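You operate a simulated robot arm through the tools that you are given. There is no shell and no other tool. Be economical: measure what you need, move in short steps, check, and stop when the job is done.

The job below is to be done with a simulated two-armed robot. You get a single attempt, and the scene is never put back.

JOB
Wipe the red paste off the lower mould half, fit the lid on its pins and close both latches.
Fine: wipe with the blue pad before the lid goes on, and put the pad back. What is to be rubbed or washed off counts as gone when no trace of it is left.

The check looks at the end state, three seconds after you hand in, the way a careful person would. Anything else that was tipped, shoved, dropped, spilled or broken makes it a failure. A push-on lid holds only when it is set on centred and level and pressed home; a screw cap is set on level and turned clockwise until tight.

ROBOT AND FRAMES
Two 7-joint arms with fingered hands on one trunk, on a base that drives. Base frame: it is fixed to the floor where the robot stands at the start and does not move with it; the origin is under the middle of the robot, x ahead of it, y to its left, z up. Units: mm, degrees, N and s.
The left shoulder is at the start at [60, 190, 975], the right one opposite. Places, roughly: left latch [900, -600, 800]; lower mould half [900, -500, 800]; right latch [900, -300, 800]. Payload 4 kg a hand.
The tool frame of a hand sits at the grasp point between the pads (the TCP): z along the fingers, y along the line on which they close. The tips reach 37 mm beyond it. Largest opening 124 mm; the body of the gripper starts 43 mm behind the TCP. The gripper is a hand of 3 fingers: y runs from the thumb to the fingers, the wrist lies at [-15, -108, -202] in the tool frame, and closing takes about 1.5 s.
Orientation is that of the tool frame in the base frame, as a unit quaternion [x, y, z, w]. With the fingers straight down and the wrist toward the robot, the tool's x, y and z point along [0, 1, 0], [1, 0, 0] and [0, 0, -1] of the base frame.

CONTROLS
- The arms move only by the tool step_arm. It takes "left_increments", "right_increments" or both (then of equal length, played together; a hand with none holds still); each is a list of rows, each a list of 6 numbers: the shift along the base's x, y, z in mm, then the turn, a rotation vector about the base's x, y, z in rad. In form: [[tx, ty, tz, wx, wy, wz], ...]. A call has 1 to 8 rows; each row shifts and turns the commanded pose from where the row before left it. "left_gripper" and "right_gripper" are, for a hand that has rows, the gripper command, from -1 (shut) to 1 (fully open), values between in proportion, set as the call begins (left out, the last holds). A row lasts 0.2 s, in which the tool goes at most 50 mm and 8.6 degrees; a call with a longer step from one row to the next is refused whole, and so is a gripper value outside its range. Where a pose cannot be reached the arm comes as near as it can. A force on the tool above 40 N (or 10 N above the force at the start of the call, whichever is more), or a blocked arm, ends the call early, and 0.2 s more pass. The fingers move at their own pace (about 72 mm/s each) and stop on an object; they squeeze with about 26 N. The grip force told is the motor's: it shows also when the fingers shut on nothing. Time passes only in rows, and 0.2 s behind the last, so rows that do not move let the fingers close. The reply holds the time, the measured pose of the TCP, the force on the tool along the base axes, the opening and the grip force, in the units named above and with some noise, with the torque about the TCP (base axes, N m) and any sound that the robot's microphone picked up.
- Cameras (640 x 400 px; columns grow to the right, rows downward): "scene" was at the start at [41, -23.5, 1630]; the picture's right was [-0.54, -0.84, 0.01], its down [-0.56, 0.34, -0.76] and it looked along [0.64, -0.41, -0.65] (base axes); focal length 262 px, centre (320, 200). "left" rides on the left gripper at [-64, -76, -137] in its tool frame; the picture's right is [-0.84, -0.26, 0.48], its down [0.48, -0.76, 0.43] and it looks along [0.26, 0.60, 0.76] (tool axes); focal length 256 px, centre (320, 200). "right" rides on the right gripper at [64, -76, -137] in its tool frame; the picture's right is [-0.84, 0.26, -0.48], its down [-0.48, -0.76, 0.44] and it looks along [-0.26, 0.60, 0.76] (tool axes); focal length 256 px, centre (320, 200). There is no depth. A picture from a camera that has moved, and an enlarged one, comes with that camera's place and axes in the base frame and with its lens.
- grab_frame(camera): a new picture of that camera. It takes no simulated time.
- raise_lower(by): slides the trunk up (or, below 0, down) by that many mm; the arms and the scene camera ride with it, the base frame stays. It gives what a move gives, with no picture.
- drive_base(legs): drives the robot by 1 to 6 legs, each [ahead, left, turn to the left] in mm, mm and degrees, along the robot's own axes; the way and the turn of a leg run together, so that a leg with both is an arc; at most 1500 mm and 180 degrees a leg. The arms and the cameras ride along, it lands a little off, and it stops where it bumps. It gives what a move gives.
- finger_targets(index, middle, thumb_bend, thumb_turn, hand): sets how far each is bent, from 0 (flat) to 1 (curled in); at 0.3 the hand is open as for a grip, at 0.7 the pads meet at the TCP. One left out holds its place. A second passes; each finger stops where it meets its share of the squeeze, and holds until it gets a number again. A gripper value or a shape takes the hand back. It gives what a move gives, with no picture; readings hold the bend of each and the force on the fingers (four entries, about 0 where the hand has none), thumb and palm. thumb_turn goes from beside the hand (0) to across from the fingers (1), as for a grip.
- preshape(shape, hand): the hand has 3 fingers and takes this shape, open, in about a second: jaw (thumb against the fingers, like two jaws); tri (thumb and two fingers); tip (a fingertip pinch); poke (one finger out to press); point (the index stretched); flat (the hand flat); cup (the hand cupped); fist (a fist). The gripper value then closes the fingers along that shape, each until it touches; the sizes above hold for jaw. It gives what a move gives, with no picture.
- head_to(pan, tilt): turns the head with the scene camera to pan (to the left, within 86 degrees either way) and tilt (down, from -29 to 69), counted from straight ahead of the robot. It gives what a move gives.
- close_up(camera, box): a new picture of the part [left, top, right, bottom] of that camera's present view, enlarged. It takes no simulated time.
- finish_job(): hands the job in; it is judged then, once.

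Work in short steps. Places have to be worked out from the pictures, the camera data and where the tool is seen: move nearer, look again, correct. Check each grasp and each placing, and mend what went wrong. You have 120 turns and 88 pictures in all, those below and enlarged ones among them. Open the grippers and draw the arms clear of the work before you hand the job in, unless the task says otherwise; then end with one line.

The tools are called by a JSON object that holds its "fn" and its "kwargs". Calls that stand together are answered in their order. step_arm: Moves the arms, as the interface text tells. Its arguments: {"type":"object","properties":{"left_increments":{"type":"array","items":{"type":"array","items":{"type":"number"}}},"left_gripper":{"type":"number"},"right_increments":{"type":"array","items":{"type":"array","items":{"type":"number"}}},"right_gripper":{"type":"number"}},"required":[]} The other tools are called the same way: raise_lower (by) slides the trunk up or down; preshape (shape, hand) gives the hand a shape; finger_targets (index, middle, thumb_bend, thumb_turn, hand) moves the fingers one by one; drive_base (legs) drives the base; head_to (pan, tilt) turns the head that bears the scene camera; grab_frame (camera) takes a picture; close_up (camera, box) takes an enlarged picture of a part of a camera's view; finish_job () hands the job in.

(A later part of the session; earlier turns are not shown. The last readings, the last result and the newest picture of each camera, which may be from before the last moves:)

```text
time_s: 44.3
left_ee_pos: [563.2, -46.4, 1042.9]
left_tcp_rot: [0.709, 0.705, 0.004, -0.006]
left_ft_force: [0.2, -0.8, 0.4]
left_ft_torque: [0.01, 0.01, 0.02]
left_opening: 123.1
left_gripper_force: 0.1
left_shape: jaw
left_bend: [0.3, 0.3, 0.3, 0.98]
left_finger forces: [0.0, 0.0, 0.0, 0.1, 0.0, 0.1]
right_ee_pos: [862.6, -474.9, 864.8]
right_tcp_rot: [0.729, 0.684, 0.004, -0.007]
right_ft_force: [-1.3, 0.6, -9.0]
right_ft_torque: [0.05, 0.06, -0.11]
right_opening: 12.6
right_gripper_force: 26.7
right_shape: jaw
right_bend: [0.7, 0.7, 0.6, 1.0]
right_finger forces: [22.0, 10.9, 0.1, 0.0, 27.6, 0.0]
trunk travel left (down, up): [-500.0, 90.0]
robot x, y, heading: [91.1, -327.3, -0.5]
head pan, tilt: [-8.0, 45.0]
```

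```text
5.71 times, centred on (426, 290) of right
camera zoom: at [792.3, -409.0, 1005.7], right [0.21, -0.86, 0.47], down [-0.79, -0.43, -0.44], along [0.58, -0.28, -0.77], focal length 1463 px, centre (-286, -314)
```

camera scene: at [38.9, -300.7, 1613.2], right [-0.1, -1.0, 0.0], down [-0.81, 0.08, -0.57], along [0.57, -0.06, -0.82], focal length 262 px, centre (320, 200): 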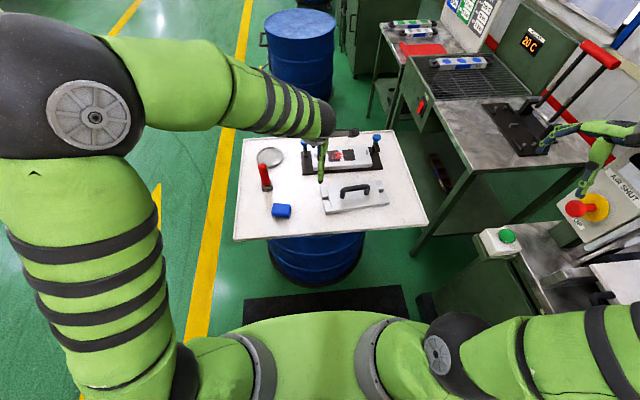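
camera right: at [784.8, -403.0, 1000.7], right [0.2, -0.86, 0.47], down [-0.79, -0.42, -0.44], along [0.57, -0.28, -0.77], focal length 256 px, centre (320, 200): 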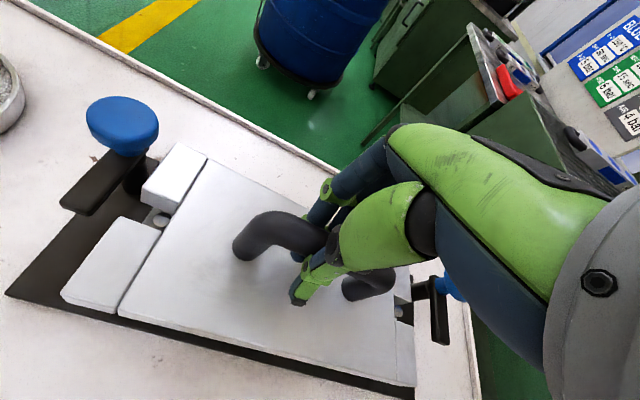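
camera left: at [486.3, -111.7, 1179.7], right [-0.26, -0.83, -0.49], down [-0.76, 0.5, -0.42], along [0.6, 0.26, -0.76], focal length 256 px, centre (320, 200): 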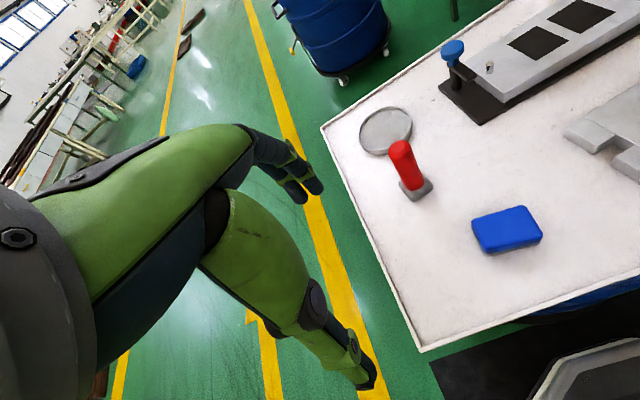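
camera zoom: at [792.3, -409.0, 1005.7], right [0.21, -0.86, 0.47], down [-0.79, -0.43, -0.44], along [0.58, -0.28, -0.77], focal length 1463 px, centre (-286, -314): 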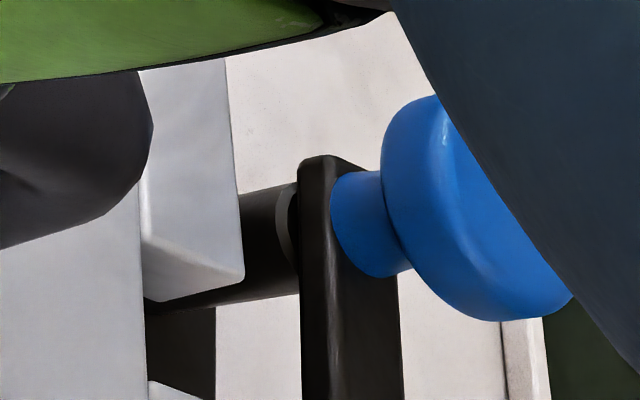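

Left slot: pin now 3 mm toward front, y centred. I shift −3 and check the right end from the scene camera.

{"fn": "step_arm", "kwargs": {"right_increments": [[-3, 0, 0, 0, 0, 0], [0, 0, 0, 0, 0, 0]]}}

{"fn": "close_up", "kwargs": {"camera": "scene", "box": [340, 190, 388, 220]}}

{"fn": "close_up", "kwargs": {"camera": "right", "box": [60, 130, 252, 250]}}

```text
time_s: 44.9
left_ee_pos: [562.0, -46.5, 1043.7]
left_tcp_rot: [0.709, 0.705, 0.004, -0.007]
left_ft_force: [0.0, -0.4, -0.1]
left_ft_torque: [-0.01, 0.01, 0.06]
left_opening: 123.7
left_gripper_force: 0.1
left_shape: jaw
left_bend: [0.3, 0.3, 0.3, 0.98]
left_finger forces: [0.0, 0.1, 0.1, 0.0, 0.0, 0.1]
right_ee_pos: [860.1, -473.8, 866.5]
right_tcp_rot: [0.729, 0.685, 0.004, -0.006]
right_ft_force: [-1.1, -0.5, -9.1]
right_ft_torque: [0.03, 0.04, -0.04]
right_opening: 12.1
right_gripper_force: 25.7
right_shape: jaw
right_bend: [0.7, 0.7, 0.6, 1.0]
right_finger forces: [21.4, 10.7, 0.1, 0.0, 27.3, 0.0]
trunk travel left (down, up): [-500.0, 90.0]
robot x, y, heading: [90.5, -328.4, -0.2]
head pan, tilt: [-8.0, 45.0]
```

```text
13.33 times, centred on (364, 205) of scene
camera zoom: at [143.2, -341.9, 1626.4], right [-0.15, -0.99, 0.0], down [-0.7, 0.1, -0.71], along [0.7, -0.1, -0.71], focal length 3495 px, centre (-267, 133)
```

zoom: 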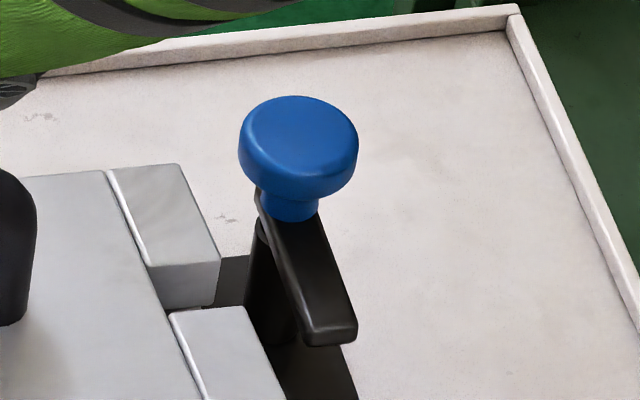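

```text
3.33 times, centred on (156, 190) of right
camera zoom: at [789.4, -408.0, 1005.6], right [0.21, -0.86, 0.47], down [-0.79, -0.43, -0.44], along [0.58, -0.28, -0.77], focal length 853 px, centre (867, 233)
```

zoom: 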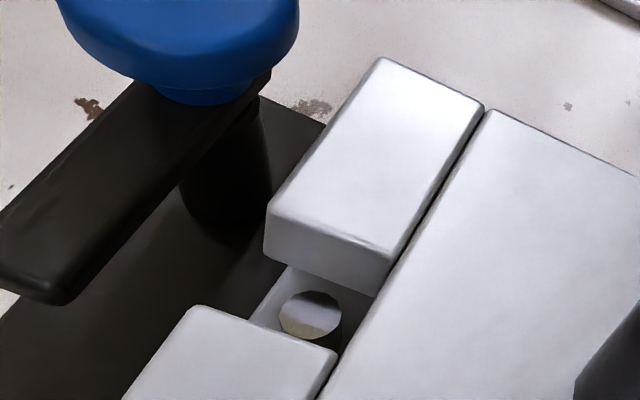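

Both ends centred (pins ~13 mm inside each end, ±1 mm in x). I lower gently to seat.

{"fn": "step_arm", "kwargs": {"right_increments": [[0, 0, -4, 0, 0, 0], [0, 0, -4, 0, 0, 0], [0, 0, -3, 0, 0, 0]]}}

{"fn": "step_arm", "kwargs": {"right_increments": [[0, 0, -3, 0, 0, 0], [0, 0, -2, 0, 0, 0]]}}

```text
time_s: 45.7
left_ee_pos: [564.3, -45.8, 1043.6]
left_tcp_rot: [0.709, 0.705, 0.006, -0.007]
left_ft_force: [0.1, -0.5, 0.1]
left_ft_torque: [-0.01, 0.01, 0.01]
left_opening: 123.5
left_gripper_force: 0.0
left_shape: jaw
left_bend: [0.3, 0.3, 0.3, 0.98]
left_finger forces: [0.1, 0.0, 0.0, 0.1, 0.0, 0.0]
right_ee_pos: [860.7, -474.1, 858.0]
right_tcp_rot: [0.729, 0.685, 0.004, -0.006]
right_ft_force: [0.3, -0.5, -9.8]
right_ft_torque: [0.0, 0.01, -0.08]
right_opening: 12.3
right_gripper_force: 26.1
right_shape: jaw
right_bend: [0.7, 0.7, 0.6, 1.0]
right_finger forces: [22.0, 9.3, 0.0, 0.0, 27.4, 0.0]
trunk travel left (down, up): [-500.0, 90.0]
robot x, y, heading: [92.7, -330.9, -0.2]
head pan, tilt: [-8.0, 45.0]
```

```text
time_s: 46.3
left_ee_pos: [562.8, -45.0, 1044.4]
left_tcp_rot: [0.709, 0.706, 0.004, -0.007]
left_ft_force: [-0.2, -0.5, -0.1]
left_ft_torque: [0.02, -0.02, 0.01]
left_opening: 123.9
left_gripper_force: 0.1
left_shape: jaw
left_bend: [0.3, 0.3, 0.3, 0.98]
left_finger forces: [0.1, 0.0, 0.0, 0.0, 0.1, 0.0]
right_ee_pos: [860.8, -474.9, 852.7]
right_tcp_rot: [0.729, 0.685, 0.003, -0.007]
right_ft_force: [-1.0, 0.6, -8.5]
right_ft_torque: [-0.04, -0.02, -0.04]
right_opening: 12.4
right_gripper_force: 26.5
right_shape: jaw
right_bend: [0.7, 0.7, 0.6, 1.0]
right_finger forces: [22.6, 7.7, 0.0, 0.0, 27.7, 0.0]
trunk travel left (down, up): [-500.0, 90.0]
robot x, y, heading: [88.9, -329.1, -0.3]
head pan, tilt: [-8.0, 45.0]
```

Finger load shifts slightly; I check both views before going on.

{"fn": "close_up", "kwargs": {"camera": "right", "box": [60, 130, 252, 250]}}

{"fn": "close_up", "kwargs": {"camera": "scene", "box": [288, 190, 378, 246]}}

```text
3.33 times, centred on (156, 190) of right
camera zoom: at [788.9, -408.2, 991.6], right [0.21, -0.86, 0.47], down [-0.79, -0.43, -0.44], along [0.58, -0.28, -0.77], focal length 853 px, centre (867, 233)
```

zoom: 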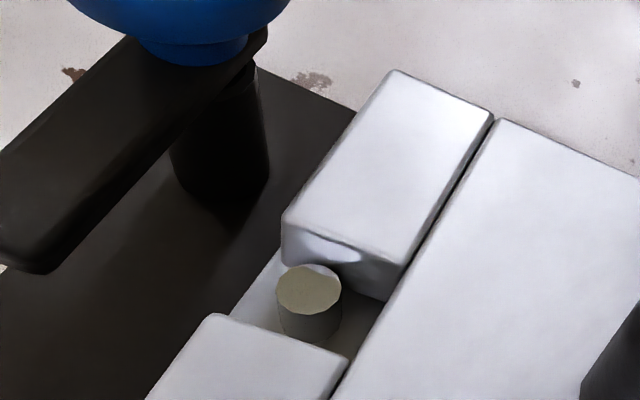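

```text
7.11 times, centred on (333, 218) of scene
camera zoom: at [143.0, -341.7, 1626.4], right [-0.15, -0.99, 0.0], down [-0.7, 0.1, -0.71], along [0.7, -0.1, -0.71], focal length 1864 px, centre (228, 72)
```

zoom: 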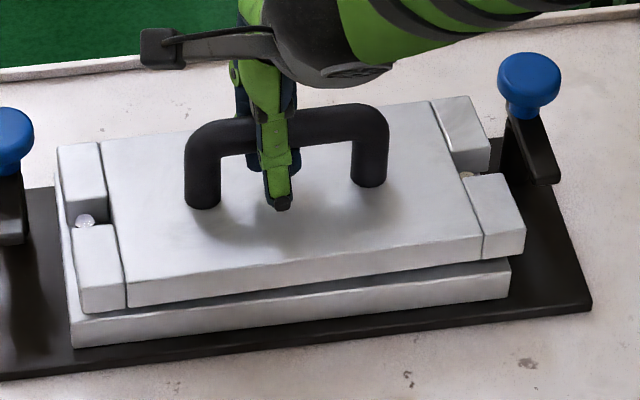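

The right end is ~6 mm too far +x (likely touching its pin) while the left is fine: a yaw error of ~1.5–2°. I lift 8 mm, rotate −0.028, shift (−1.5,+2).

{"fn": "step_arm", "kwargs": {"right_increments": [[0, 0, 9, 0, 0, 0], [-1.5, 2, 0, 0, 0, -0.028], [0, 0, 0, 0, 0, 0]]}}

{"fn": "close_up", "kwargs": {"camera": "scene", "box": [288, 185, 378, 241]}}

```text
time_s: 47.1
left_ee_pos: [563.0, -46.0, 1042.7]
left_tcp_rot: [0.709, 0.705, 0.004, -0.007]
left_ft_force: [0.7, -0.9, 0.7]
left_ft_torque: [0.01, 0.01, 0.01]
left_opening: 123.6
left_gripper_force: 0.0
left_shape: jaw
left_bend: [0.3, 0.3, 0.3, 0.98]
left_finger forces: [0.0, 0.0, 0.1, 0.0, 0.0, 0.0]
right_ee_pos: [857.0, -470.4, 861.0]
right_tcp_rot: [0.738, 0.674, 0.004, -0.008]
right_ft_force: [-0.1, -0.2, -9.6]
right_ft_torque: [0.07, 0.0, 0.0]
right_opening: 12.1
right_gripper_force: 25.8
right_shape: jaw
right_bend: [0.7, 0.7, 0.6, 1.0]
right_finger forces: [20.7, 11.0, 0.1, 0.1, 27.0, 0.0]
trunk travel left (down, up): [-500.0, 90.0]
robot x, y, heading: [90.0, -329.4, -0.5]
head pan, tilt: [-8.0, 45.0]
```

```text
7.11 times, centred on (333, 213) of scene
camera zoom: at [143.2, -341.9, 1626.4], right [-0.15, -0.99, 0.0], down [-0.7, 0.1, -0.71], along [0.7, -0.1, -0.71], focal length 1864 px, centre (228, 108)
```

zoom: 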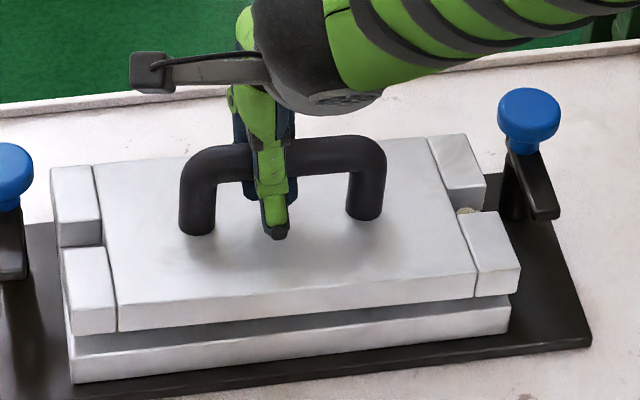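

I zoom the right slot in the scene view at this height, where slot bottom and pin top are nearly level.

{"fn": "close_up", "kwargs": {"camera": "scene", "box": [344, 196, 368, 211]}}

{"fn": "close_up", "kwargs": {"camera": "right", "box": [60, 130, 252, 250]}}

```text
16.00 times, centred on (356, 204) of scene
camera zoom: at [143.2, -341.9, 1626.4], right [-0.15, -0.99, 0.0], down [-0.7, 0.1, -0.71], along [0.7, -0.1, -0.71], focal length 4194 px, centre (-256, 144)
```

zoom: 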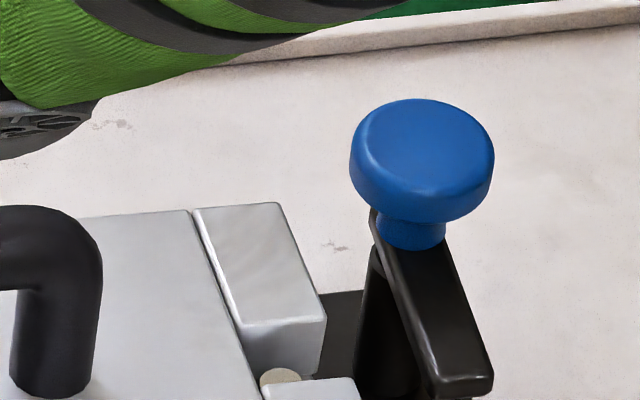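

```text
3.33 times, centred on (156, 190) of right
camera zoom: at [788.8, -403.9, 1000.2], right [0.18, -0.86, 0.47], down [-0.8, -0.41, -0.44], along [0.57, -0.3, -0.77], focal length 853 px, centre (867, 233)
```

zoom: 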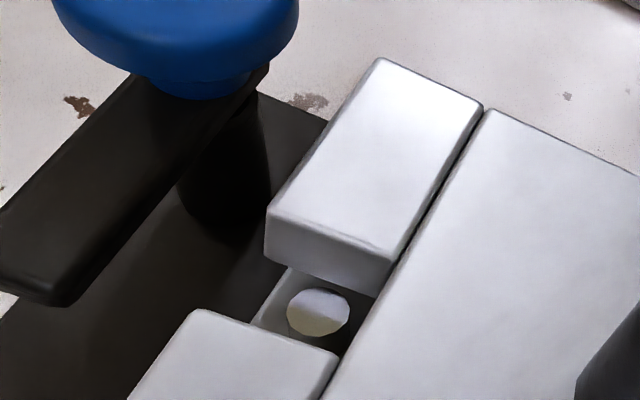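

Now both pins lie inside their slots with margin (left needs +1.4, right 0 to +4 mm). I shift +1.2 and descend gently.

{"fn": "step_arm", "kwargs": {"right_increments": [[1.2, 0, -3, 0, 0, 0], [0, 0, -3, 0, 0, 0], [0, 0, -3, 0, 0, 0], [0, 0, -2, 0, 0, 0]]}}

{"fn": "step_arm", "kwargs": {"right_increments": [[0, 0, -2, 0, 0, 0], [0, 0, -1, 0, 0, 0]]}}

```text
time_s: 48.1
left_ee_pos: [563.1, -45.6, 1044.0]
left_tcp_rot: [0.71, 0.704, 0.004, -0.007]
left_ft_force: [0.3, -0.8, 0.1]
left_ft_torque: [0.03, 0.03, 0.04]
left_opening: 123.8
left_gripper_force: 0.1
left_shape: jaw
left_bend: [0.3, 0.3, 0.3, 0.98]
left_finger forces: [0.0, 0.0, 0.1, 0.0, 0.0, 0.1]
right_ee_pos: [860.2, -469.7, 849.2]
right_tcp_rot: [0.739, 0.674, 0.003, -0.006]
right_ft_force: [-0.8, -0.3, -8.6]
right_ft_torque: [-0.08, -0.03, -0.04]
right_opening: 12.4
right_gripper_force: 26.3
right_shape: jaw
right_bend: [0.7, 0.7, 0.6, 1.0]
right_finger forces: [21.6, 7.2, 0.1, 0.0, 27.6, 0.0]
trunk travel left (down, up): [-500.0, 90.0]
robot x, y, heading: [87.7, -329.2, -0.6]
head pan, tilt: [-8.0, 45.0]
```

```text
time_s: 48.7
left_ee_pos: [564.0, -46.1, 1043.4]
left_tcp_rot: [0.708, 0.706, 0.004, -0.008]
left_ft_force: [0.1, 0.6, -1.3]
left_ft_torque: [0.01, 0.03, 0.0]
left_opening: 123.9
left_gripper_force: 0.0
left_shape: jaw
left_bend: [0.3, 0.3, 0.3, 0.98]
left_finger forces: [0.0, 0.0, 0.1, 0.0, 0.0, 0.0]
right_ee_pos: [859.1, -470.4, 848.2]
right_tcp_rot: [0.738, 0.674, 0.004, -0.008]
right_ft_force: [-2.4, 1.1, -4.9]
right_ft_torque: [-0.01, -0.08, -0.04]
right_opening: 12.3
right_gripper_force: 26.0
right_shape: jaw
right_bend: [0.7, 0.7, 0.6, 1.0]
right_finger forces: [19.9, 6.4, 0.0, 0.0, 28.3, 0.0]
trunk travel left (down, up): [-500.0, 90.0]
robot x, y, heading: [92.9, -328.8, -0.4]
head pan, tilt: [-8.0, 45.0]
```

Weight is being taken at TCP 848, near the expected seated height (~847). I look.

{"fn": "close_up", "kwargs": {"camera": "scene", "box": [288, 190, 378, 246]}}

```text
7.11 times, centred on (333, 218) of scene
camera zoom: at [142.7, -341.7, 1626.4], right [-0.15, -0.99, 0.0], down [-0.7, 0.1, -0.71], along [0.7, -0.1, -0.71], focal length 1864 px, centre (228, 72)
```

zoom: 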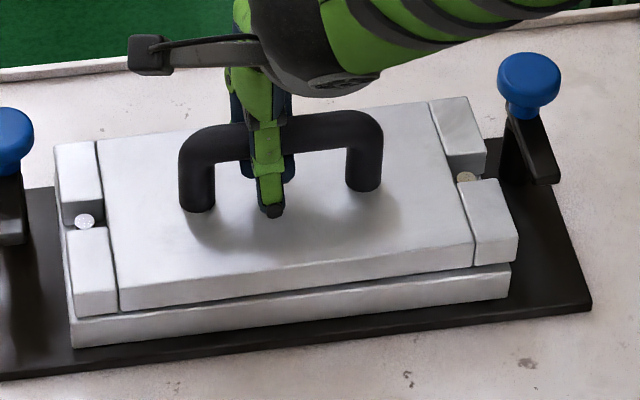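

Both pins are in their slots and the gap is nearly closed. I press down further in 1.5 mm steps.

{"fn": "step_arm", "kwargs": {"right_increments": [[0, 0, -1.5, 0, 0, 0], [0, 0, -1.5, 0, 0, 0], [0, 0, 0, 0, 0, 0]]}}

{"fn": "step_arm", "kwargs": {"right_increments": [[0, 0, -1.5, 0, 0, 0], [0, 0, -1.5, 0, 0, 0], [0, 0, 0, 0, 0, 0]]}}

```text
time_s: 49.5
left_ee_pos: [561.8, -45.9, 1043.4]
left_tcp_rot: [0.709, 0.705, 0.005, -0.007]
left_ft_force: [0.3, -0.3, 0.1]
left_ft_torque: [0.01, -0.03, 0.01]
left_opening: 123.6
left_gripper_force: 0.0
left_shape: jaw
left_bend: [0.3, 0.3, 0.3, 0.98]
left_finger forces: [0.0, 0.1, 0.1, 0.0, 0.0, 0.0]
right_ee_pos: [858.5, -472.1, 845.6]
right_tcp_rot: [0.738, 0.675, 0.004, -0.006]
right_ft_force: [-1.1, 2.5, 4.1]
right_ft_torque: [0.04, -0.09, -0.05]
right_opening: 12.3
right_gripper_force: 25.7
right_shape: jaw
right_bend: [0.7, 0.7, 0.6, 1.0]
right_finger forces: [18.1, 5.6, 0.0, 0.0, 28.9, 0.1]
trunk travel left (down, up): [-500.0, 90.0]
robot x, y, heading: [91.6, -327.1, -0.3]
head pan, tilt: [-8.0, 45.0]
```

```text
time_s: 50.3
left_ee_pos: [561.7, -45.8, 1044.4]
left_tcp_rot: [0.709, 0.705, 0.005, -0.007]
left_ft_force: [-0.4, 1.2, 0.6]
left_ft_torque: [0.02, 0.02, 0.04]
left_opening: 123.5
left_gripper_force: 0.0
left_shape: jaw
left_bend: [0.3, 0.3, 0.3, 0.98]
left_finger forces: [0.0, 0.0, 0.1, 0.0, 0.1, 0.1]
right_ee_pos: [858.9, -470.0, 844.3]
right_tcp_rot: [0.738, 0.675, 0.006, -0.005]
right_ft_force: [0.4, 1.7, 19.2]
right_ft_torque: [0.1, -0.1, -0.06]
right_opening: 12.3
right_gripper_force: 26.2
right_shape: jaw
right_bend: [0.7, 0.7, 0.6, 1.0]
right_finger forces: [18.1, 5.2, 0.1, 0.1, 28.4, 0.0]
trunk travel left (down, up): [-500.0, 90.0]
robot x, y, heading: [94.5, -327.8, -0.2]
head pan, tilt: [-8.0, 45.0]
```

Stiff contact (19 N down). I release the handle, rise clear, and inspect the seating.

{"fn": "step_arm", "kwargs": {"right_increments": [[0, 0, 2, 0, 0, 0], [0, 0, 0, 0, 0, 0], [0, 0, 0, 0, 0, 0], [0, 0, 0, 0, 0, 0], [0, 0, 20, 0, 0, 0], [0, 0, 40, 0, 0, 0], [0, 0, 40, 0, 0, 0]], "right_gripper": 1}}

{"fn": "step_arm", "kwargs": {"right_increments": [[-30, 0, 30, 0, 0, 0.04], [-40, 0, 20, 0, 0, 0.04], [-40, 0, 0, 0, 0, 0.04], [-40, 0, 0, 0, 0, 0]]}}

{"fn": "close_up", "kwargs": {"camera": "scene", "box": [280, 175, 392, 245]}}

{"fn": "close_up", "kwargs": {"camera": "left", "box": [430, 0, 640, 131]}}

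```text
time_s: 51.9
left_ee_pos: [562.1, -45.9, 1043.3]
left_tcp_rot: [0.709, 0.705, 0.005, -0.006]
left_ft_force: [0.2, -0.4, 0.3]
left_ft_torque: [-0.01, -0.01, -0.03]
left_opening: 123.8
left_gripper_force: 0.0
left_shape: jaw
left_bend: [0.3, 0.3, 0.3, 0.98]
left_finger forces: [0.0, 0.0, 0.0, 0.0, 0.0, 0.0]
right_ee_pos: [856.5, -469.7, 944.2]
right_tcp_rot: [0.739, 0.674, 0.004, -0.007]
right_ft_force: [0.4, 0.5, 0.1]
right_ft_torque: [0.03, 0.01, 0.01]
right_opening: 123.7
right_gripper_force: 0.1
right_shape: jaw
right_bend: [0.3, 0.3, 0.3, 0.98]
right_finger forces: [0.1, 0.0, 0.0, 0.1, 0.0, 0.0]
trunk travel left (down, up): [-500.0, 90.0]
robot x, y, heading: [91.4, -326.0, -0.8]
head pan, tilt: [-8.0, 45.0]
```

```text
time_s: 52.9
left_ee_pos: [563.5, -46.5, 1044.4]
left_tcp_rot: [0.71, 0.704, 0.005, -0.007]
left_ft_force: [0.1, -1.1, -0.4]
left_ft_torque: [0.03, -0.01, -0.01]
left_opening: 123.9
left_gripper_force: 0.0
left_shape: jaw
left_bend: [0.3, 0.3, 0.3, 0.98]
left_finger forces: [0.1, 0.0, 0.0, 0.1, 0.0, 0.0]
right_ee_pos: [705.8, -470.6, 991.4]
right_tcp_rot: [0.697, 0.717, 0.005, -0.007]
right_ft_force: [-0.8, 0.1, 0.2]
right_ft_torque: [0.01, 0.0, -0.04]
right_opening: 123.9
right_gripper_force: 0.1
right_shape: jaw
right_bend: [0.3, 0.3, 0.3, 0.98]
right_finger forces: [0.1, 0.0, 0.0, 0.0, 0.1, 0.0]
trunk travel left (down, up): [-500.0, 90.0]
robot x, y, heading: [91.3, -329.5, -0.2]
head pan, tilt: [-8.0, 45.0]
```

```text
5.71 times, centred on (336, 210) of scene
camera zoom: at [141.8, -343.5, 1626.4], right [-0.15, -0.99, 0.0], down [-0.7, 0.1, -0.71], along [0.7, -0.1, -0.71], focal length 1498 px, centre (229, 143)
```

zoom: 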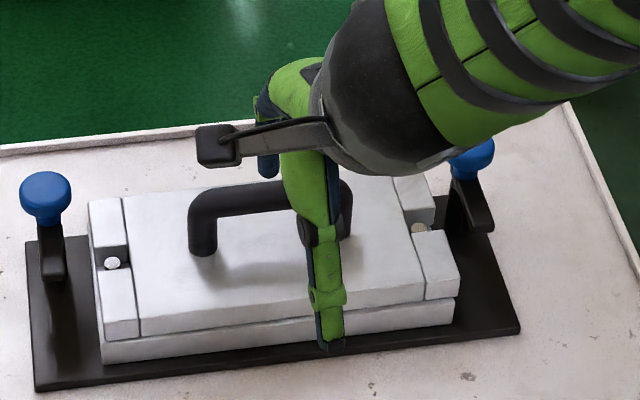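

```text
3.05 times, centred on (535, 66) of left
camera zoom: at [486.7, -113.1, 1179.9], right [-0.26, -0.83, -0.5], down [-0.76, 0.5, -0.42], along [0.6, 0.26, -0.76], focal length 780 px, centre (-335, 610)
```

zoom: 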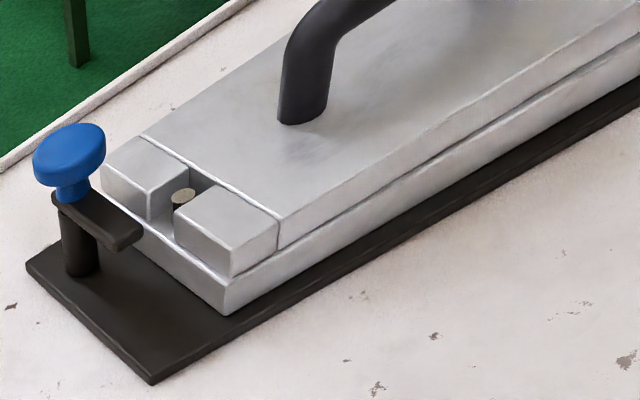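

Lid is seated flat with both pins through. Now latches: pivots ≈ [893,−317] and [~900,−635], arms (~50 mm, z≈805–812) point −x and must swing over the lid ends. I set both hands to "poke".

{"fn": "preshape", "kwargs": {"hand": "left", "shape": "poke"}}

{"fn": "preshape", "kwargs": {"hand": "right", "shape": "poke"}}

{"fn": "grab_frame", "kwargs": {"camera": "left"}}

{"fn": "grab_frame", "kwargs": {"camera": "right"}}

```text
time_s: 53.8
left_ee_pos: [562.3, -47.2, 1043.3]
left_tcp_rot: [0.71, 0.705, 0.005, -0.007]
left_ft_force: [-0.4, -1.1, -0.4]
left_ft_torque: [0.0, -0.05, 0.02]
left_opening: 0.0
left_gripper_force: 0.0
left_shape: poke
left_bend: [0.7, 0.7, 0.0, 1.0]
left_finger forces: [0.1, 0.0, 0.1, 0.0, 0.0, 0.1]
right_ee_pos: [707.3, -467.9, 991.3]
right_tcp_rot: [0.696, 0.718, 0.003, -0.007]
right_ft_force: [0.1, 0.1, -0.5]
right_ft_torque: [-0.01, 0.04, -0.08]
right_opening: 123.8
right_gripper_force: 0.1
right_shape: jaw
right_bend: [0.3, 0.3, 0.3, 0.98]
right_finger forces: [0.0, 0.0, 0.1, 0.0, 0.1, 0.0]
trunk travel left (down, up): [-500.0, 90.0]
robot x, y, heading: [90.8, -330.4, -0.4]
head pan, tilt: [-8.0, 45.0]
```

```text
time_s: 54.7
left_ee_pos: [563.4, -45.8, 1044.7]
left_tcp_rot: [0.709, 0.705, 0.005, -0.007]
left_ft_force: [0.6, -0.7, -0.1]
left_ft_torque: [-0.01, -0.03, 0.0]
left_opening: 0.0
left_gripper_force: 0.1
left_shape: poke
left_bend: [0.7, 0.7, 0.0, 1.0]
left_finger forces: [0.0, 0.0, 0.0, 0.0, 0.1, 0.0]
right_ee_pos: [706.6, -469.9, 992.0]
right_tcp_rot: [0.696, 0.718, 0.003, -0.007]
right_ft_force: [0.4, 0.1, 0.1]
right_ft_torque: [-0.02, 0.01, 0.02]
right_opening: 0.1
right_gripper_force: 0.1
right_shape: poke
right_bend: [0.7, 0.7, 0.0, 1.0]
right_finger forces: [0.0, 0.0, 0.1, 0.0, 0.0, 0.1]
trunk travel left (down, up): [-500.0, 90.0]
robot x, y, heading: [93.5, -327.9, -0.2]
head pan, tilt: [-8.0, 45.0]
```

```text
21 pictures are left
camera left: at [487.0, -111.7, 1179.5], right [-0.26, -0.83, -0.49], down [-0.76, 0.49, -0.42], along [0.6, 0.26, -0.76], focal length 256 px, centre (320, 200)
```

left: 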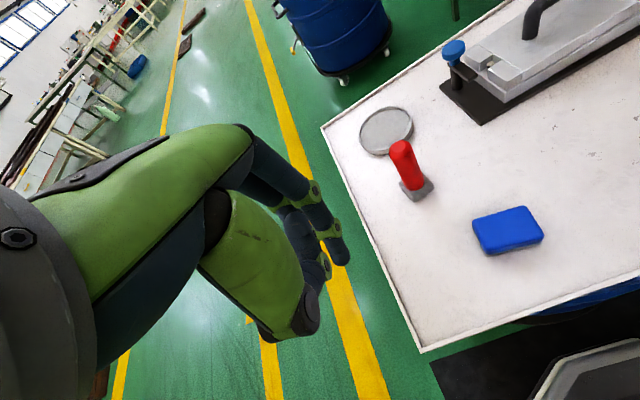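

```text
20 pictures are left
camera right: at [630.4, -410.2, 1130.7], right [0.28, -0.84, 0.47], down [-0.75, -0.5, -0.44], along [0.6, -0.23, -0.77], focal length 256 px, centre (320, 200)
```

right: 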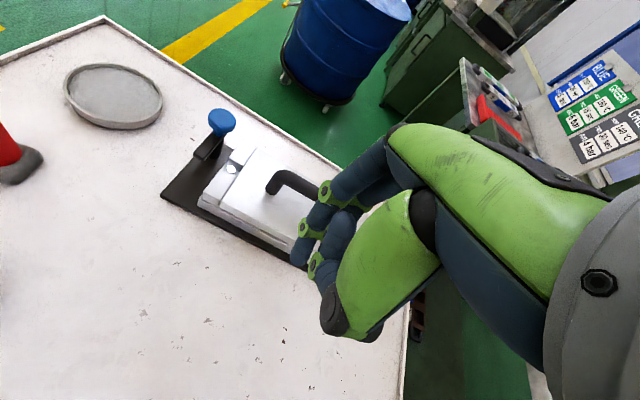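

Twisting the knobs (coaxial with the pivots) by ~90° is the natural way: left knob ≈[888,−318,836], right ≈[889,−630,836]. I set both hands back to jaw and move the right hand out of the way.

{"fn": "preshape", "kwargs": {"hand": "left", "shape": "jaw"}}

{"fn": "preshape", "kwargs": {"hand": "right", "shape": "jaw"}}

{"fn": "step_arm", "kwargs": {"right_increments": [[-30, -35, 10, 0, 0, 0], [-30, -35, 10, 0, 0, 0], [-30, -35, 10, 0, 0, 0], [-30, -35, 10, 0, 0, 0], [-30, -35, 10, 0, 0, 0], [0, 0, 0, 0, 0, 0], [0, 0, 0, 0, 0, 0]], "left_increments": [[45, -20, 0, 0, 0, -0.1], [40, -28, 0, 0, 0, -0.11], [40, -28, 0, 0, 0, -0.11], [40, -28, 0, 0, 0, -0.11], [40, -28, 0, 0, 0, -0.11], [40, -28, 0, 0, 0, -0.11], [40, -28, 0, 0, 0, -0.1]]}}

{"fn": "step_arm", "kwargs": {"left_increments": [[35, -35, 0, 0, 0, -0.03], [4, -45, 0, 0, 0, 0], [0, 0, -40, 0, 0, 0], [0, 0, -40, 0, 0, 0]]}}

{"fn": "grab_frame", "kwargs": {"camera": "left"}}

```text
time_s: 55.6
left_ee_pos: [562.8, -44.7, 1042.7]
left_tcp_rot: [0.709, 0.705, 0.005, -0.007]
left_ft_force: [-0.1, 0.8, 0.1]
left_ft_torque: [-0.01, 0.01, 0.0]
left_opening: 124.1
left_gripper_force: 0.1
left_shape: jaw
left_bend: [0.3, 0.3, 0.3, 0.98]
left_finger forces: [0.1, 0.0, 0.0, 0.0, 0.0, 0.1]
right_ee_pos: [707.2, -468.8, 991.6]
right_tcp_rot: [0.696, 0.718, 0.004, -0.008]
right_ft_force: [-0.5, -0.4, 0.2]
right_ft_torque: [-0.04, 0.0, 0.01]
right_opening: 0.0
right_gripper_force: 0.1
right_shape: poke
right_bend: [0.7, 0.7, 0.0, 1.0]
right_finger forces: [0.0, 0.0, 0.1, 0.0, 0.0, 0.0]
trunk travel left (down, up): [-500.0, 90.0]
robot x, y, heading: [92.6, -326.9, -0.5]
head pan, tilt: [-8.0, 45.0]
```

```text
time_s: 56.5
left_ee_pos: [562.6, -46.0, 1043.3]
left_tcp_rot: [0.709, 0.706, 0.004, -0.008]
left_ft_force: [-0.4, -0.4, 0.0]
left_ft_torque: [0.05, -0.01, 0.0]
left_opening: 124.3
left_gripper_force: 0.0
left_shape: jaw
left_bend: [0.3, 0.3, 0.3, 0.98]
left_finger forces: [0.1, 0.1, 0.1, 0.1, 0.1, 0.0]
right_ee_pos: [706.5, -469.6, 991.0]
right_tcp_rot: [0.696, 0.718, 0.003, -0.007]
right_ft_force: [-0.3, 1.0, 0.4]
right_ft_torque: [0.04, 0.01, 0.01]
right_opening: 124.0
right_gripper_force: 0.1
right_shape: jaw
right_bend: [0.3, 0.3, 0.3, 0.98]
right_finger forces: [0.0, 0.0, 0.0, 0.1, 0.0, 0.0]
trunk travel left (down, up): [-500.0, 90.0]
robot x, y, heading: [93.5, -329.0, -0.3]
head pan, tilt: [-8.0, 45.0]
```

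```text
time_s: 58.1
left_ee_pos: [847.3, -232.9, 1044.3]
left_tcp_rot: [0.918, 0.395, 0.007, -0.005]
left_ft_force: [0.7, 0.3, -0.3]
left_ft_torque: [0.04, 0.02, 0.02]
left_opening: 124.1
left_gripper_force: 0.2
left_shape: jaw
left_bend: [0.3, 0.3, 0.3, 0.98]
left_finger forces: [0.0, 0.0, 0.0, 0.1, 0.0, 0.0]
right_ee_pos: [558.5, -644.6, 1043.7]
right_tcp_rot: [0.696, 0.718, 0.004, -0.007]
right_ft_force: [-0.1, 0.1, 0.2]
right_ft_torque: [0.01, 0.05, -0.01]
right_opening: 124.1
right_gripper_force: 0.0
right_shape: jaw
right_bend: [0.3, 0.3, 0.3, 0.98]
right_finger forces: [0.0, 0.0, 0.0, 0.0, 0.1, 0.0]
trunk travel left (down, up): [-500.0, 90.0]
robot x, y, heading: [87.6, -328.6, -0.4]
head pan, tilt: [-8.0, 45.0]
```

```text
time_s: 59.1
left_ee_pos: [889.7, -319.3, 960.8]
left_tcp_rot: [0.924, 0.383, 0.006, -0.005]
left_ft_force: [-0.4, 0.0, -0.4]
left_ft_torque: [-0.01, 0.01, 0.01]
left_opening: 124.0
left_gripper_force: 0.1
left_shape: jaw
left_bend: [0.3, 0.3, 0.3, 0.98]
left_finger forces: [0.0, 0.0, 0.0, 0.1, 0.0, 0.0]
right_ee_pos: [558.1, -644.6, 1043.8]
right_tcp_rot: [0.697, 0.717, 0.004, -0.007]
right_ft_force: [-0.3, -0.2, -0.1]
right_ft_torque: [0.01, -0.03, -0.01]
right_opening: 124.1
right_gripper_force: 0.0
right_shape: jaw
right_bend: [0.3, 0.3, 0.3, 0.98]
right_finger forces: [0.0, 0.0, 0.0, 0.0, 0.1, 0.1]
trunk travel left (down, up): [-500.0, 90.0]
robot x, y, heading: [94.8, -329.3, -0.4]
head pan, tilt: [-8.0, 45.0]
```

```text
19 pictures are left
camera left: at [789.3, -311.8, 1096.7], right [-0.77, -0.4, -0.49], down [-0.19, 0.88, -0.42], along [0.61, -0.23, -0.76], focal length 256 px, centre (320, 200)
```

left: 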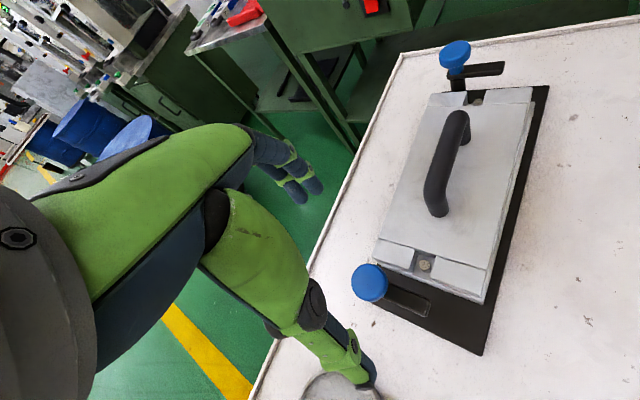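

Knob seen at [892,−318], right under the hand. I lower to TCP z 861 and close on the knob.

{"fn": "step_arm", "kwargs": {"left_increments": [[2, 1, -40, 0, 0, 0], [0, 0, -40, 0, 0, 0], [0, 0, -20, 0, 0, 0]]}}

{"fn": "step_arm", "kwargs": {"left_increments": [[0, 0, 0, 0, 0, 0], [0, 0, 0, 0, 0, 0], [0, 0, 0, 0, 0, 0], [0, 0, 0, 0, 0, 0], [0, 0, 0, 0, 0, 0], [0, 0, 0, 0, 0, 0], [0, 0, 0, 0, 0, 0]], "left_gripper": -1}}

{"fn": "grab_frame", "kwargs": {"camera": "left"}}

```text
time_s: 59.9
left_ee_pos: [888.9, -312.5, 863.6]
left_tcp_rot: [0.924, 0.382, 0.007, -0.004]
left_ft_force: [-0.2, -0.1, 0.0]
left_ft_torque: [0.01, -0.01, 0.02]
left_opening: 124.2
left_gripper_force: 0.0
left_shape: jaw
left_bend: [0.3, 0.3, 0.3, 0.98]
left_finger forces: [0.1, 0.1, 0.0, 0.0, 0.1, 0.1]
right_ee_pos: [557.5, -643.9, 1043.5]
right_tcp_rot: [0.697, 0.717, 0.004, -0.008]
right_ft_force: [0.3, -0.3, 0.3]
right_ft_torque: [0.0, 0.01, 0.0]
right_opening: 124.1
right_gripper_force: 0.2
right_shape: jaw
right_bend: [0.3, 0.3, 0.3, 0.98]
right_finger forces: [0.0, 0.0, 0.1, 0.1, 0.1, 0.0]
trunk travel left (down, up): [-500.0, 90.0]
robot x, y, heading: [95.1, -327.6, -0.5]
head pan, tilt: [-8.0, 45.0]
```

```text
time_s: 61.5
left_ee_pos: [888.0, -312.9, 863.9]
left_tcp_rot: [0.924, 0.383, 0.008, -0.004]
left_ft_force: [-2.4, -0.1, 2.0]
left_ft_torque: [-0.07, 0.04, -0.01]
left_opening: 31.0
left_gripper_force: 26.0
left_shape: jaw
left_bend: [0.49, 0.52, 0.66, 1.0]
left_finger forces: [14.4, 8.7, 0.0, 0.1, 24.7, 0.0]
right_ee_pos: [557.1, -644.6, 1043.5]
right_tcp_rot: [0.696, 0.718, 0.004, -0.007]
right_ft_force: [0.0, 0.6, 1.1]
right_ft_torque: [0.03, -0.01, 0.01]
right_opening: 124.1
right_gripper_force: 0.0
right_shape: jaw
right_bend: [0.3, 0.3, 0.3, 0.98]
right_finger forces: [0.0, 0.1, 0.0, 0.1, 0.0, 0.0]
trunk travel left (down, up): [-500.0, 90.0]
robot x, y, heading: [93.4, -328.9, -0.6]
head pan, tilt: [-8.0, 45.0]
```

```text
18 pictures are left
camera left: at [788.6, -307.0, 1000.1], right [-0.77, -0.4, -0.5], down [-0.19, 0.88, -0.42], along [0.61, -0.23, -0.76], focal length 256 px, centre (320, 200)
```

left: 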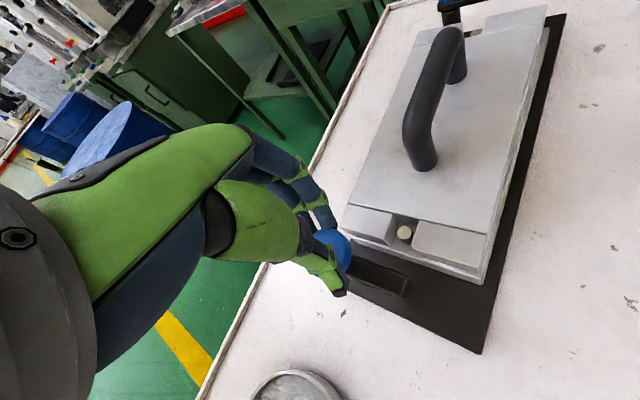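

Knob gripped, sitting ~7 mm toward the fingers. I start turning counter-clockwise about the knob axis, ~30°, watching torque.

{"fn": "step_arm", "kwargs": {"left_increments": [[-0.5, -0.7, 0, 0, 0, 0.13], [-0.5, -0.7, 0, 0, 0, 0.13], [-0.4, -0.8, 0, 0, 0, 0.13], [-0.3, -0.8, 0, 0, 0, 0.13]]}}

{"fn": "grab_frame", "kwargs": {"camera": "left"}}

```text
time_s: 62.5
left_ee_pos: [884.5, -318.2, 864.3]
left_tcp_rot: [0.794, 0.608, 0.005, -0.006]
left_ft_force: [4.3, -4.4, 2.2]
left_ft_torque: [-0.23, -0.22, -0.08]
left_opening: 30.2
left_gripper_force: 25.7
left_shape: jaw
left_bend: [0.49, 0.51, 0.67, 1.0]
left_finger forces: [17.8, 10.5, 0.1, 0.1, 22.4, 0.1]
right_ee_pos: [557.6, -646.3, 1043.3]
right_tcp_rot: [0.696, 0.718, 0.004, -0.007]
right_ft_force: [1.1, -0.1, -0.9]
right_ft_torque: [-0.01, -0.02, 0.01]
right_opening: 124.2
right_gripper_force: 0.0
right_shape: jaw
right_bend: [0.3, 0.3, 0.3, 0.98]
right_finger forces: [0.0, 0.0, 0.0, 0.0, 0.0, 0.0]
trunk travel left (down, up): [-500.0, 90.0]
robot x, y, heading: [92.0, -326.4, -0.6]
head pan, tilt: [-8.0, 45.0]
```

```text
17 pictures are left
camera left: at [796.1, -361.9, 1000.5], right [-0.46, -0.73, -0.49], down [-0.61, 0.67, -0.43], along [0.64, 0.1, -0.76], focal length 256 px, centre (320, 200)
```

left: 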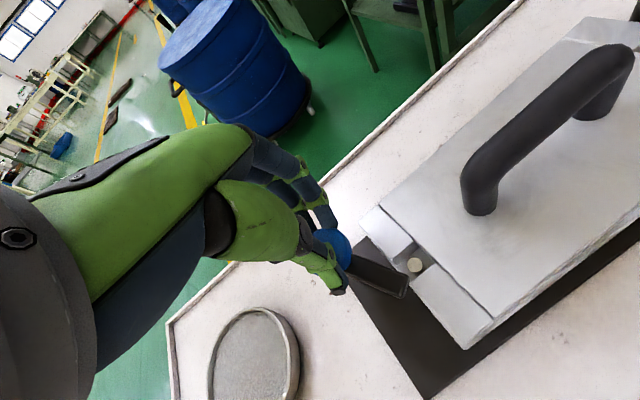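

The latch arm turns with the hand. I continue another 30°.

{"fn": "step_arm", "kwargs": {"left_increments": [[0.6, -0.9, 0, 0, 0, 0.13], [0.6, -0.9, 0, 0, 0, 0.13], [0.6, -0.9, 0, 0, 0, 0.13], [0.6, -0.9, 0, 0, 0, 0.13]]}}

{"fn": "step_arm", "kwargs": {"left_increments": [[0.5, -0.8, 0, 0, 0, 0.13], [0.5, -0.8, 0, 0, 0, 0.13], [0.5, -0.7, 0, 0, 0, 0.13], [0.5, -0.7, 0, 0, 0, 0.05]]}}

{"fn": "grab_frame", "kwargs": {"camera": "left"}}

```text
time_s: 63.5
left_ee_pos: [887.6, -321.6, 864.3]
left_tcp_rot: [0.611, 0.792, 0.004, -0.006]
left_ft_force: [-6.2, -6.8, 2.8]
left_ft_torque: [-0.19, 0.11, -0.06]
left_opening: 30.2
left_gripper_force: 25.3
left_shape: jaw
left_bend: [0.5, 0.52, 0.66, 1.0]
left_finger forces: [14.9, 8.3, 0.0, 0.1, 29.2, 0.0]
right_ee_pos: [556.8, -646.5, 1043.6]
right_tcp_rot: [0.697, 0.717, 0.003, -0.007]
right_ft_force: [-0.6, 0.5, 0.0]
right_ft_torque: [-0.06, 0.0, -0.02]
right_opening: 124.2
right_gripper_force: 0.1
right_shape: jaw
right_bend: [0.3, 0.3, 0.3, 0.98]
right_finger forces: [0.1, 0.1, 0.1, 0.0, 0.0, 0.0]
trunk travel left (down, up): [-500.0, 90.0]
robot x, y, heading: [94.2, -329.9, -0.5]
head pan, tilt: [-8.0, 45.0]
```

```text
time_s: 64.5
left_ee_pos: [890.9, -325.4, 864.2]
left_tcp_rot: [0.424, 0.906, 0.003, -0.007]
left_ft_force: [-4.1, -8.8, 6.6]
left_ft_torque: [-0.24, 0.12, -0.03]
left_opening: 30.3
left_gripper_force: 26.2
left_shape: jaw
left_bend: [0.5, 0.52, 0.66, 1.0]
left_finger forces: [14.4, 8.4, 0.0, 0.0, 31.2, 0.0]
right_ee_pos: [557.8, -647.6, 1044.1]
right_tcp_rot: [0.697, 0.717, 0.003, -0.008]
right_ft_force: [-0.1, 0.6, 0.0]
right_ft_torque: [-0.02, -0.02, 0.02]
right_opening: 123.6
right_gripper_force: 0.0
right_shape: jaw
right_bend: [0.3, 0.3, 0.3, 0.98]
right_finger forces: [0.0, 0.0, 0.1, 0.0, 0.0, 0.0]
trunk travel left (down, up): [-500.0, 90.0]
robot x, y, heading: [93.0, -329.0, -0.5]
head pan, tilt: [-8.0, 45.0]
```

```text
16 pictures are left
camera left: at [875.2, -424.1, 1000.5], right [0.33, -0.8, -0.49], down [-0.9, -0.11, -0.43], along [0.29, 0.59, -0.76], focal length 256 px, centre (320, 200)
```

left: 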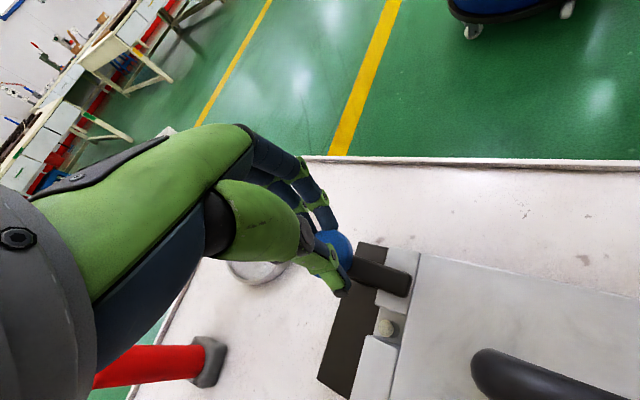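

The arm is over the lid's back tab, turned ~85°. I finish the last ~6° easing the side load.

{"fn": "step_arm", "kwargs": {"left_increments": [[0, -2, 0, 0, 0, 0.05], [0, -1, 0, 0, 0, 0.05], [0, 0, 0, 0, 0, 0]]}}

{"fn": "close_up", "kwargs": {"camera": "scene", "box": [270, 165, 390, 240]}}

```text
time_s: 65.3
left_ee_pos: [892.0, -325.7, 865.1]
left_tcp_rot: [0.377, 0.926, 0.003, -0.007]
left_ft_force: [3.9, 0.1, 5.4]
left_ft_torque: [0.08, -0.25, -0.12]
left_opening: 29.9
left_gripper_force: 26.1
left_shape: jaw
left_bend: [0.5, 0.52, 0.66, 1.0]
left_finger forces: [17.4, 10.7, 0.1, 0.0, 24.6, 0.0]
right_ee_pos: [557.3, -645.5, 1043.4]
right_tcp_rot: [0.696, 0.718, 0.003, -0.008]
right_ft_force: [0.8, 0.7, 0.5]
right_ft_torque: [0.04, 0.03, -0.01]
right_opening: 123.9
right_gripper_force: 0.1
right_shape: jaw
right_bend: [0.3, 0.3, 0.3, 0.98]
right_finger forces: [0.0, 0.0, 0.0, 0.0, 0.0, 0.0]
trunk travel left (down, up): [-500.0, 90.0]
robot x, y, heading: [92.5, -327.6, -0.6]
head pan, tilt: [-8.0, 45.0]
```

```text
5.33 times, centred on (330, 202) of scene
camera zoom: at [142.2, -341.7, 1626.4], right [-0.15, -0.99, 0.0], down [-0.7, 0.1, -0.71], along [0.7, -0.1, -0.71], focal length 1398 px, centre (267, 187)
```

zoom: 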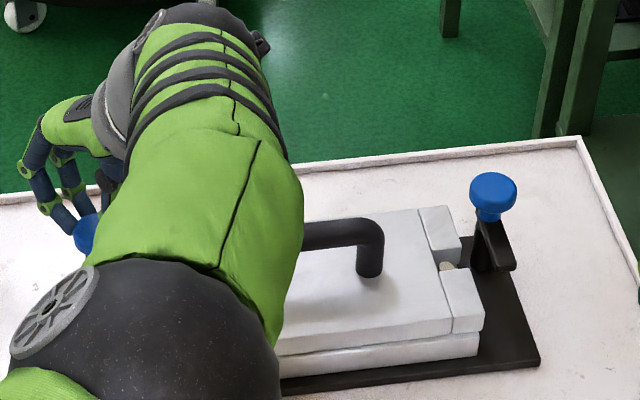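

Turned ~91° in total. I release, rise, and retract the left hand to the left while unwinding the yaw.

{"fn": "step_arm", "kwargs": {"left_increments": [[0, 0, 0, 0, 0, 0], [0, 0, 0, 0, 0, 0], [0, 0, 0, 0, 0, 0], [0, 0, 20, 0, 0, 0], [0, 0, 40, 0, 0, 0], [0, 0, 45, 0, 0, 0], [0, 0, 45, 0, 0, 0]], "left_gripper": 1}}

{"fn": "step_arm", "kwargs": {"left_increments": [[-40, 25, 5, 0, 0, -0.1], [-40, 28, 5, 0, 0, -0.11], [-40, 28, 5, 0, 0, -0.11], [-40, 28, 0, 0, 0, -0.11], [-40, 28, 0, 0, 0, -0.11], [-40, 28, 0, 0, 0, -0.11], [-40, 28, 0, 0, 0, -0.1], [-35, 30, 0, 0, 0, -0.05]]}}

{"fn": "close_up", "kwargs": {"camera": "scene", "box": [270, 165, 390, 240]}}

```text
time_s: 66.9
left_ee_pos: [889.8, -328.6, 1012.9]
left_tcp_rot: [0.379, 0.925, 0.001, -0.008]
left_ft_force: [0.1, -0.6, -0.2]
left_ft_torque: [0.0, 0.0, 0.01]
left_opening: 123.5
left_gripper_force: 0.1
left_shape: jaw
left_bend: [0.3, 0.3, 0.3, 0.98]
left_finger forces: [0.0, 0.0, 0.1, 0.0, 0.1, 0.0]
right_ee_pos: [556.8, -644.5, 1042.9]
right_tcp_rot: [0.697, 0.717, 0.004, -0.007]
right_ft_force: [0.5, -0.1, -0.8]
right_ft_torque: [-0.05, 0.02, -0.05]
right_opening: 124.0
right_gripper_force: 0.1
right_shape: jaw
right_bend: [0.3, 0.3, 0.3, 0.98]
right_finger forces: [0.1, 0.1, 0.0, 0.1, 0.0, 0.0]
trunk travel left (down, up): [-500.0, 90.0]
robot x, y, heading: [92.0, -327.0, -0.4]
head pan, tilt: [-8.0, 45.0]
```

```text
time_s: 68.7
left_ee_pos: [573.7, -105.3, 1028.2]
left_tcp_rot: [0.71, 0.705, 0.005, -0.005]
left_ft_force: [-0.3, 0.4, -0.1]
left_ft_torque: [-0.02, -0.01, 0.0]
left_opening: 123.7
left_gripper_force: 0.1
left_shape: jaw
left_bend: [0.3, 0.3, 0.3, 0.98]
left_finger forces: [0.1, 0.0, 0.0, 0.0, 0.1, 0.0]
right_ee_pos: [557.1, -644.7, 1044.4]
right_tcp_rot: [0.696, 0.718, 0.003, -0.006]
right_ft_force: [-0.5, -1.1, 0.4]
right_ft_torque: [-0.01, -0.03, -0.01]
right_opening: 124.0
right_gripper_force: 0.1
right_shape: jaw
right_bend: [0.3, 0.3, 0.3, 0.98]
right_finger forces: [0.0, 0.0, 0.0, 0.0, 0.1, 0.0]
trunk travel left (down, up): [-500.0, 90.0]
robot x, y, heading: [90.8, -328.6, -0.1]
head pan, tilt: [-8.0, 45.0]
```

```text
5.33 times, centred on (330, 202) of scene
camera zoom: at [141.3, -340.8, 1626.4], right [-0.15, -0.99, 0.0], down [-0.7, 0.1, -0.71], along [0.7, -0.1, -0.71], focal length 1398 px, centre (267, 187)
```

zoom: 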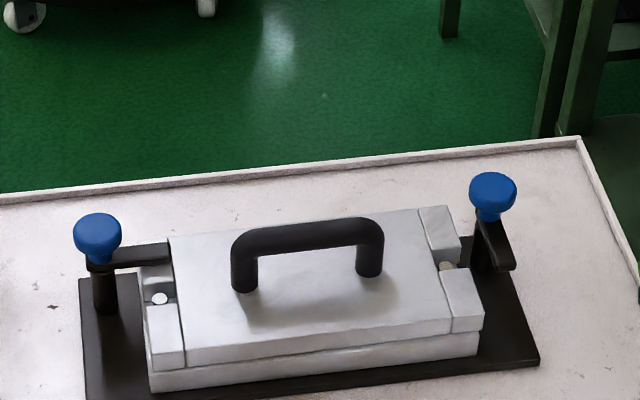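

Left latch is closed at 90°. Now the right hand goes over the right knob with yaw +45° for a mirrored clockwise turn.

{"fn": "step_arm", "kwargs": {"right_increments": [[41, 2, 0, 0, 0, 0.09], [41, 2, 0, 0, 0, 0.1], [41, 2, 0, 0, 0, 0.1], [41, 2, 0, 0, 0, 0.1], [41, 2, 0, 0, 0, 0.1], [41, 2, 0, 0, 0, 0.1], [41, 2, 0, 0, 0, 0.1], [45, 1, 0, 0, 0, 0.06]], "right_gripper": 1}}

{"fn": "step_arm", "kwargs": {"right_increments": [[0, 0, -40, 0, 0, 0], [0, 0, -40, 0, 0, 0]]}}

{"fn": "grab_frame", "kwargs": {"camera": "right"}}

```text
time_s: 70.5
left_ee_pos: [576.3, -104.6, 1028.0]
left_tcp_rot: [0.709, 0.705, 0.004, -0.007]
left_ft_force: [0.2, 0.6, -0.2]
left_ft_torque: [-0.04, 0.0, 0.03]
left_opening: 123.6
left_gripper_force: 0.0
left_shape: jaw
left_bend: [0.3, 0.3, 0.3, 0.98]
left_finger forces: [0.1, 0.1, 0.0, 0.0, 0.0, 0.0]
right_ee_pos: [892.0, -632.6, 1043.0]
right_tcp_rot: [0.384, 0.923, 0.001, -0.008]
right_ft_force: [-0.3, 0.4, 0.0]
right_ft_torque: [-0.02, 0.02, 0.0]
right_opening: 123.8
right_gripper_force: 0.1
right_shape: jaw
right_bend: [0.3, 0.3, 0.3, 0.98]
right_finger forces: [0.0, 0.1, 0.0, 0.0, 0.0, 0.1]
trunk travel left (down, up): [-500.0, 90.0]
robot x, y, heading: [91.1, -327.8, -0.6]
head pan, tilt: [-8.0, 45.0]
```

```text
time_s: 71.1
left_ee_pos: [574.7, -104.8, 1028.7]
left_tcp_rot: [0.709, 0.705, 0.005, -0.007]
left_ft_force: [0.0, -0.3, 0.0]
left_ft_torque: [0.01, 0.0, 0.02]
left_opening: 123.9
left_gripper_force: 0.0
left_shape: jaw
left_bend: [0.3, 0.3, 0.3, 0.98]
left_finger forces: [0.1, 0.0, 0.1, 0.1, 0.0, 0.1]
right_ee_pos: [892.6, -630.6, 963.0]
right_tcp_rot: [0.385, 0.923, 0.001, -0.008]
right_ft_force: [0.1, -0.8, -0.1]
right_ft_torque: [0.02, 0.01, 0.01]
right_opening: 123.9
right_gripper_force: 0.1
right_shape: jaw
right_bend: [0.3, 0.3, 0.3, 0.98]
right_finger forces: [0.0, 0.0, 0.0, 0.0, 0.1, 0.1]
trunk travel left (down, up): [-500.0, 90.0]
robot x, y, heading: [88.6, -327.5, -0.6]
head pan, tilt: [-8.0, 45.0]
```

```text
13 pictures are left
camera right: at [795.0, -640.4, 1102.1], right [0.78, -0.42, 0.47], down [-0.21, -0.87, -0.44], along [0.59, 0.24, -0.77], focal length 256 px, centre (320, 200)
```

right: 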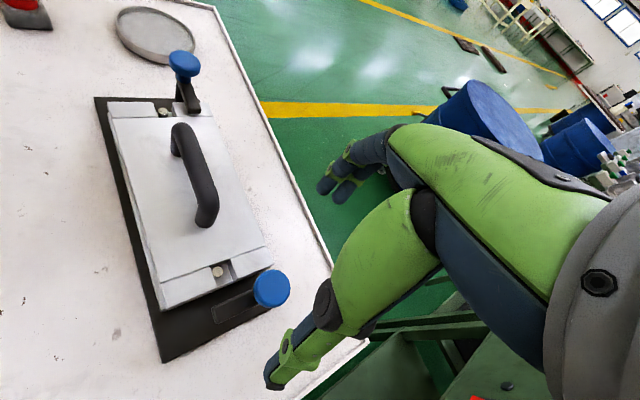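

Knob at about [890.5,−634]. I adjust and lower to TCP 863, checking position before closing.

{"fn": "step_arm", "kwargs": {"right_increments": [[-1, -3, -40, 0, 0, 0], [0, 0, -40, 0, 0, 0], [0, 0, -20, 0, 0, 0], [0, 0, 0, 0, 0, 0]]}}

```text
time_s: 72.1
left_ee_pos: [574.0, -105.3, 1029.7]
left_tcp_rot: [0.708, 0.706, 0.005, -0.007]
left_ft_force: [-0.8, -0.6, -0.9]
left_ft_torque: [-0.01, 0.01, -0.03]
left_opening: 123.7
left_gripper_force: 0.1
left_shape: jaw
left_bend: [0.3, 0.3, 0.3, 0.98]
left_finger forces: [0.1, 0.0, 0.0, 0.0, 0.0, 0.0]
right_ee_pos: [890.8, -635.7, 861.7]
right_tcp_rot: [0.385, 0.923, 0.001, -0.007]
right_ft_force: [0.5, -0.6, 0.4]
right_ft_torque: [0.02, -0.01, -0.01]
right_opening: 123.9
right_gripper_force: 0.0
right_shape: jaw
right_bend: [0.3, 0.3, 0.3, 0.98]
right_finger forces: [0.1, 0.1, 0.1, 0.0, 0.0, 0.1]
trunk travel left (down, up): [-500.0, 90.0]
robot x, y, heading: [94.0, -328.3, -0.7]
head pan, tilt: [-8.0, 45.0]
```

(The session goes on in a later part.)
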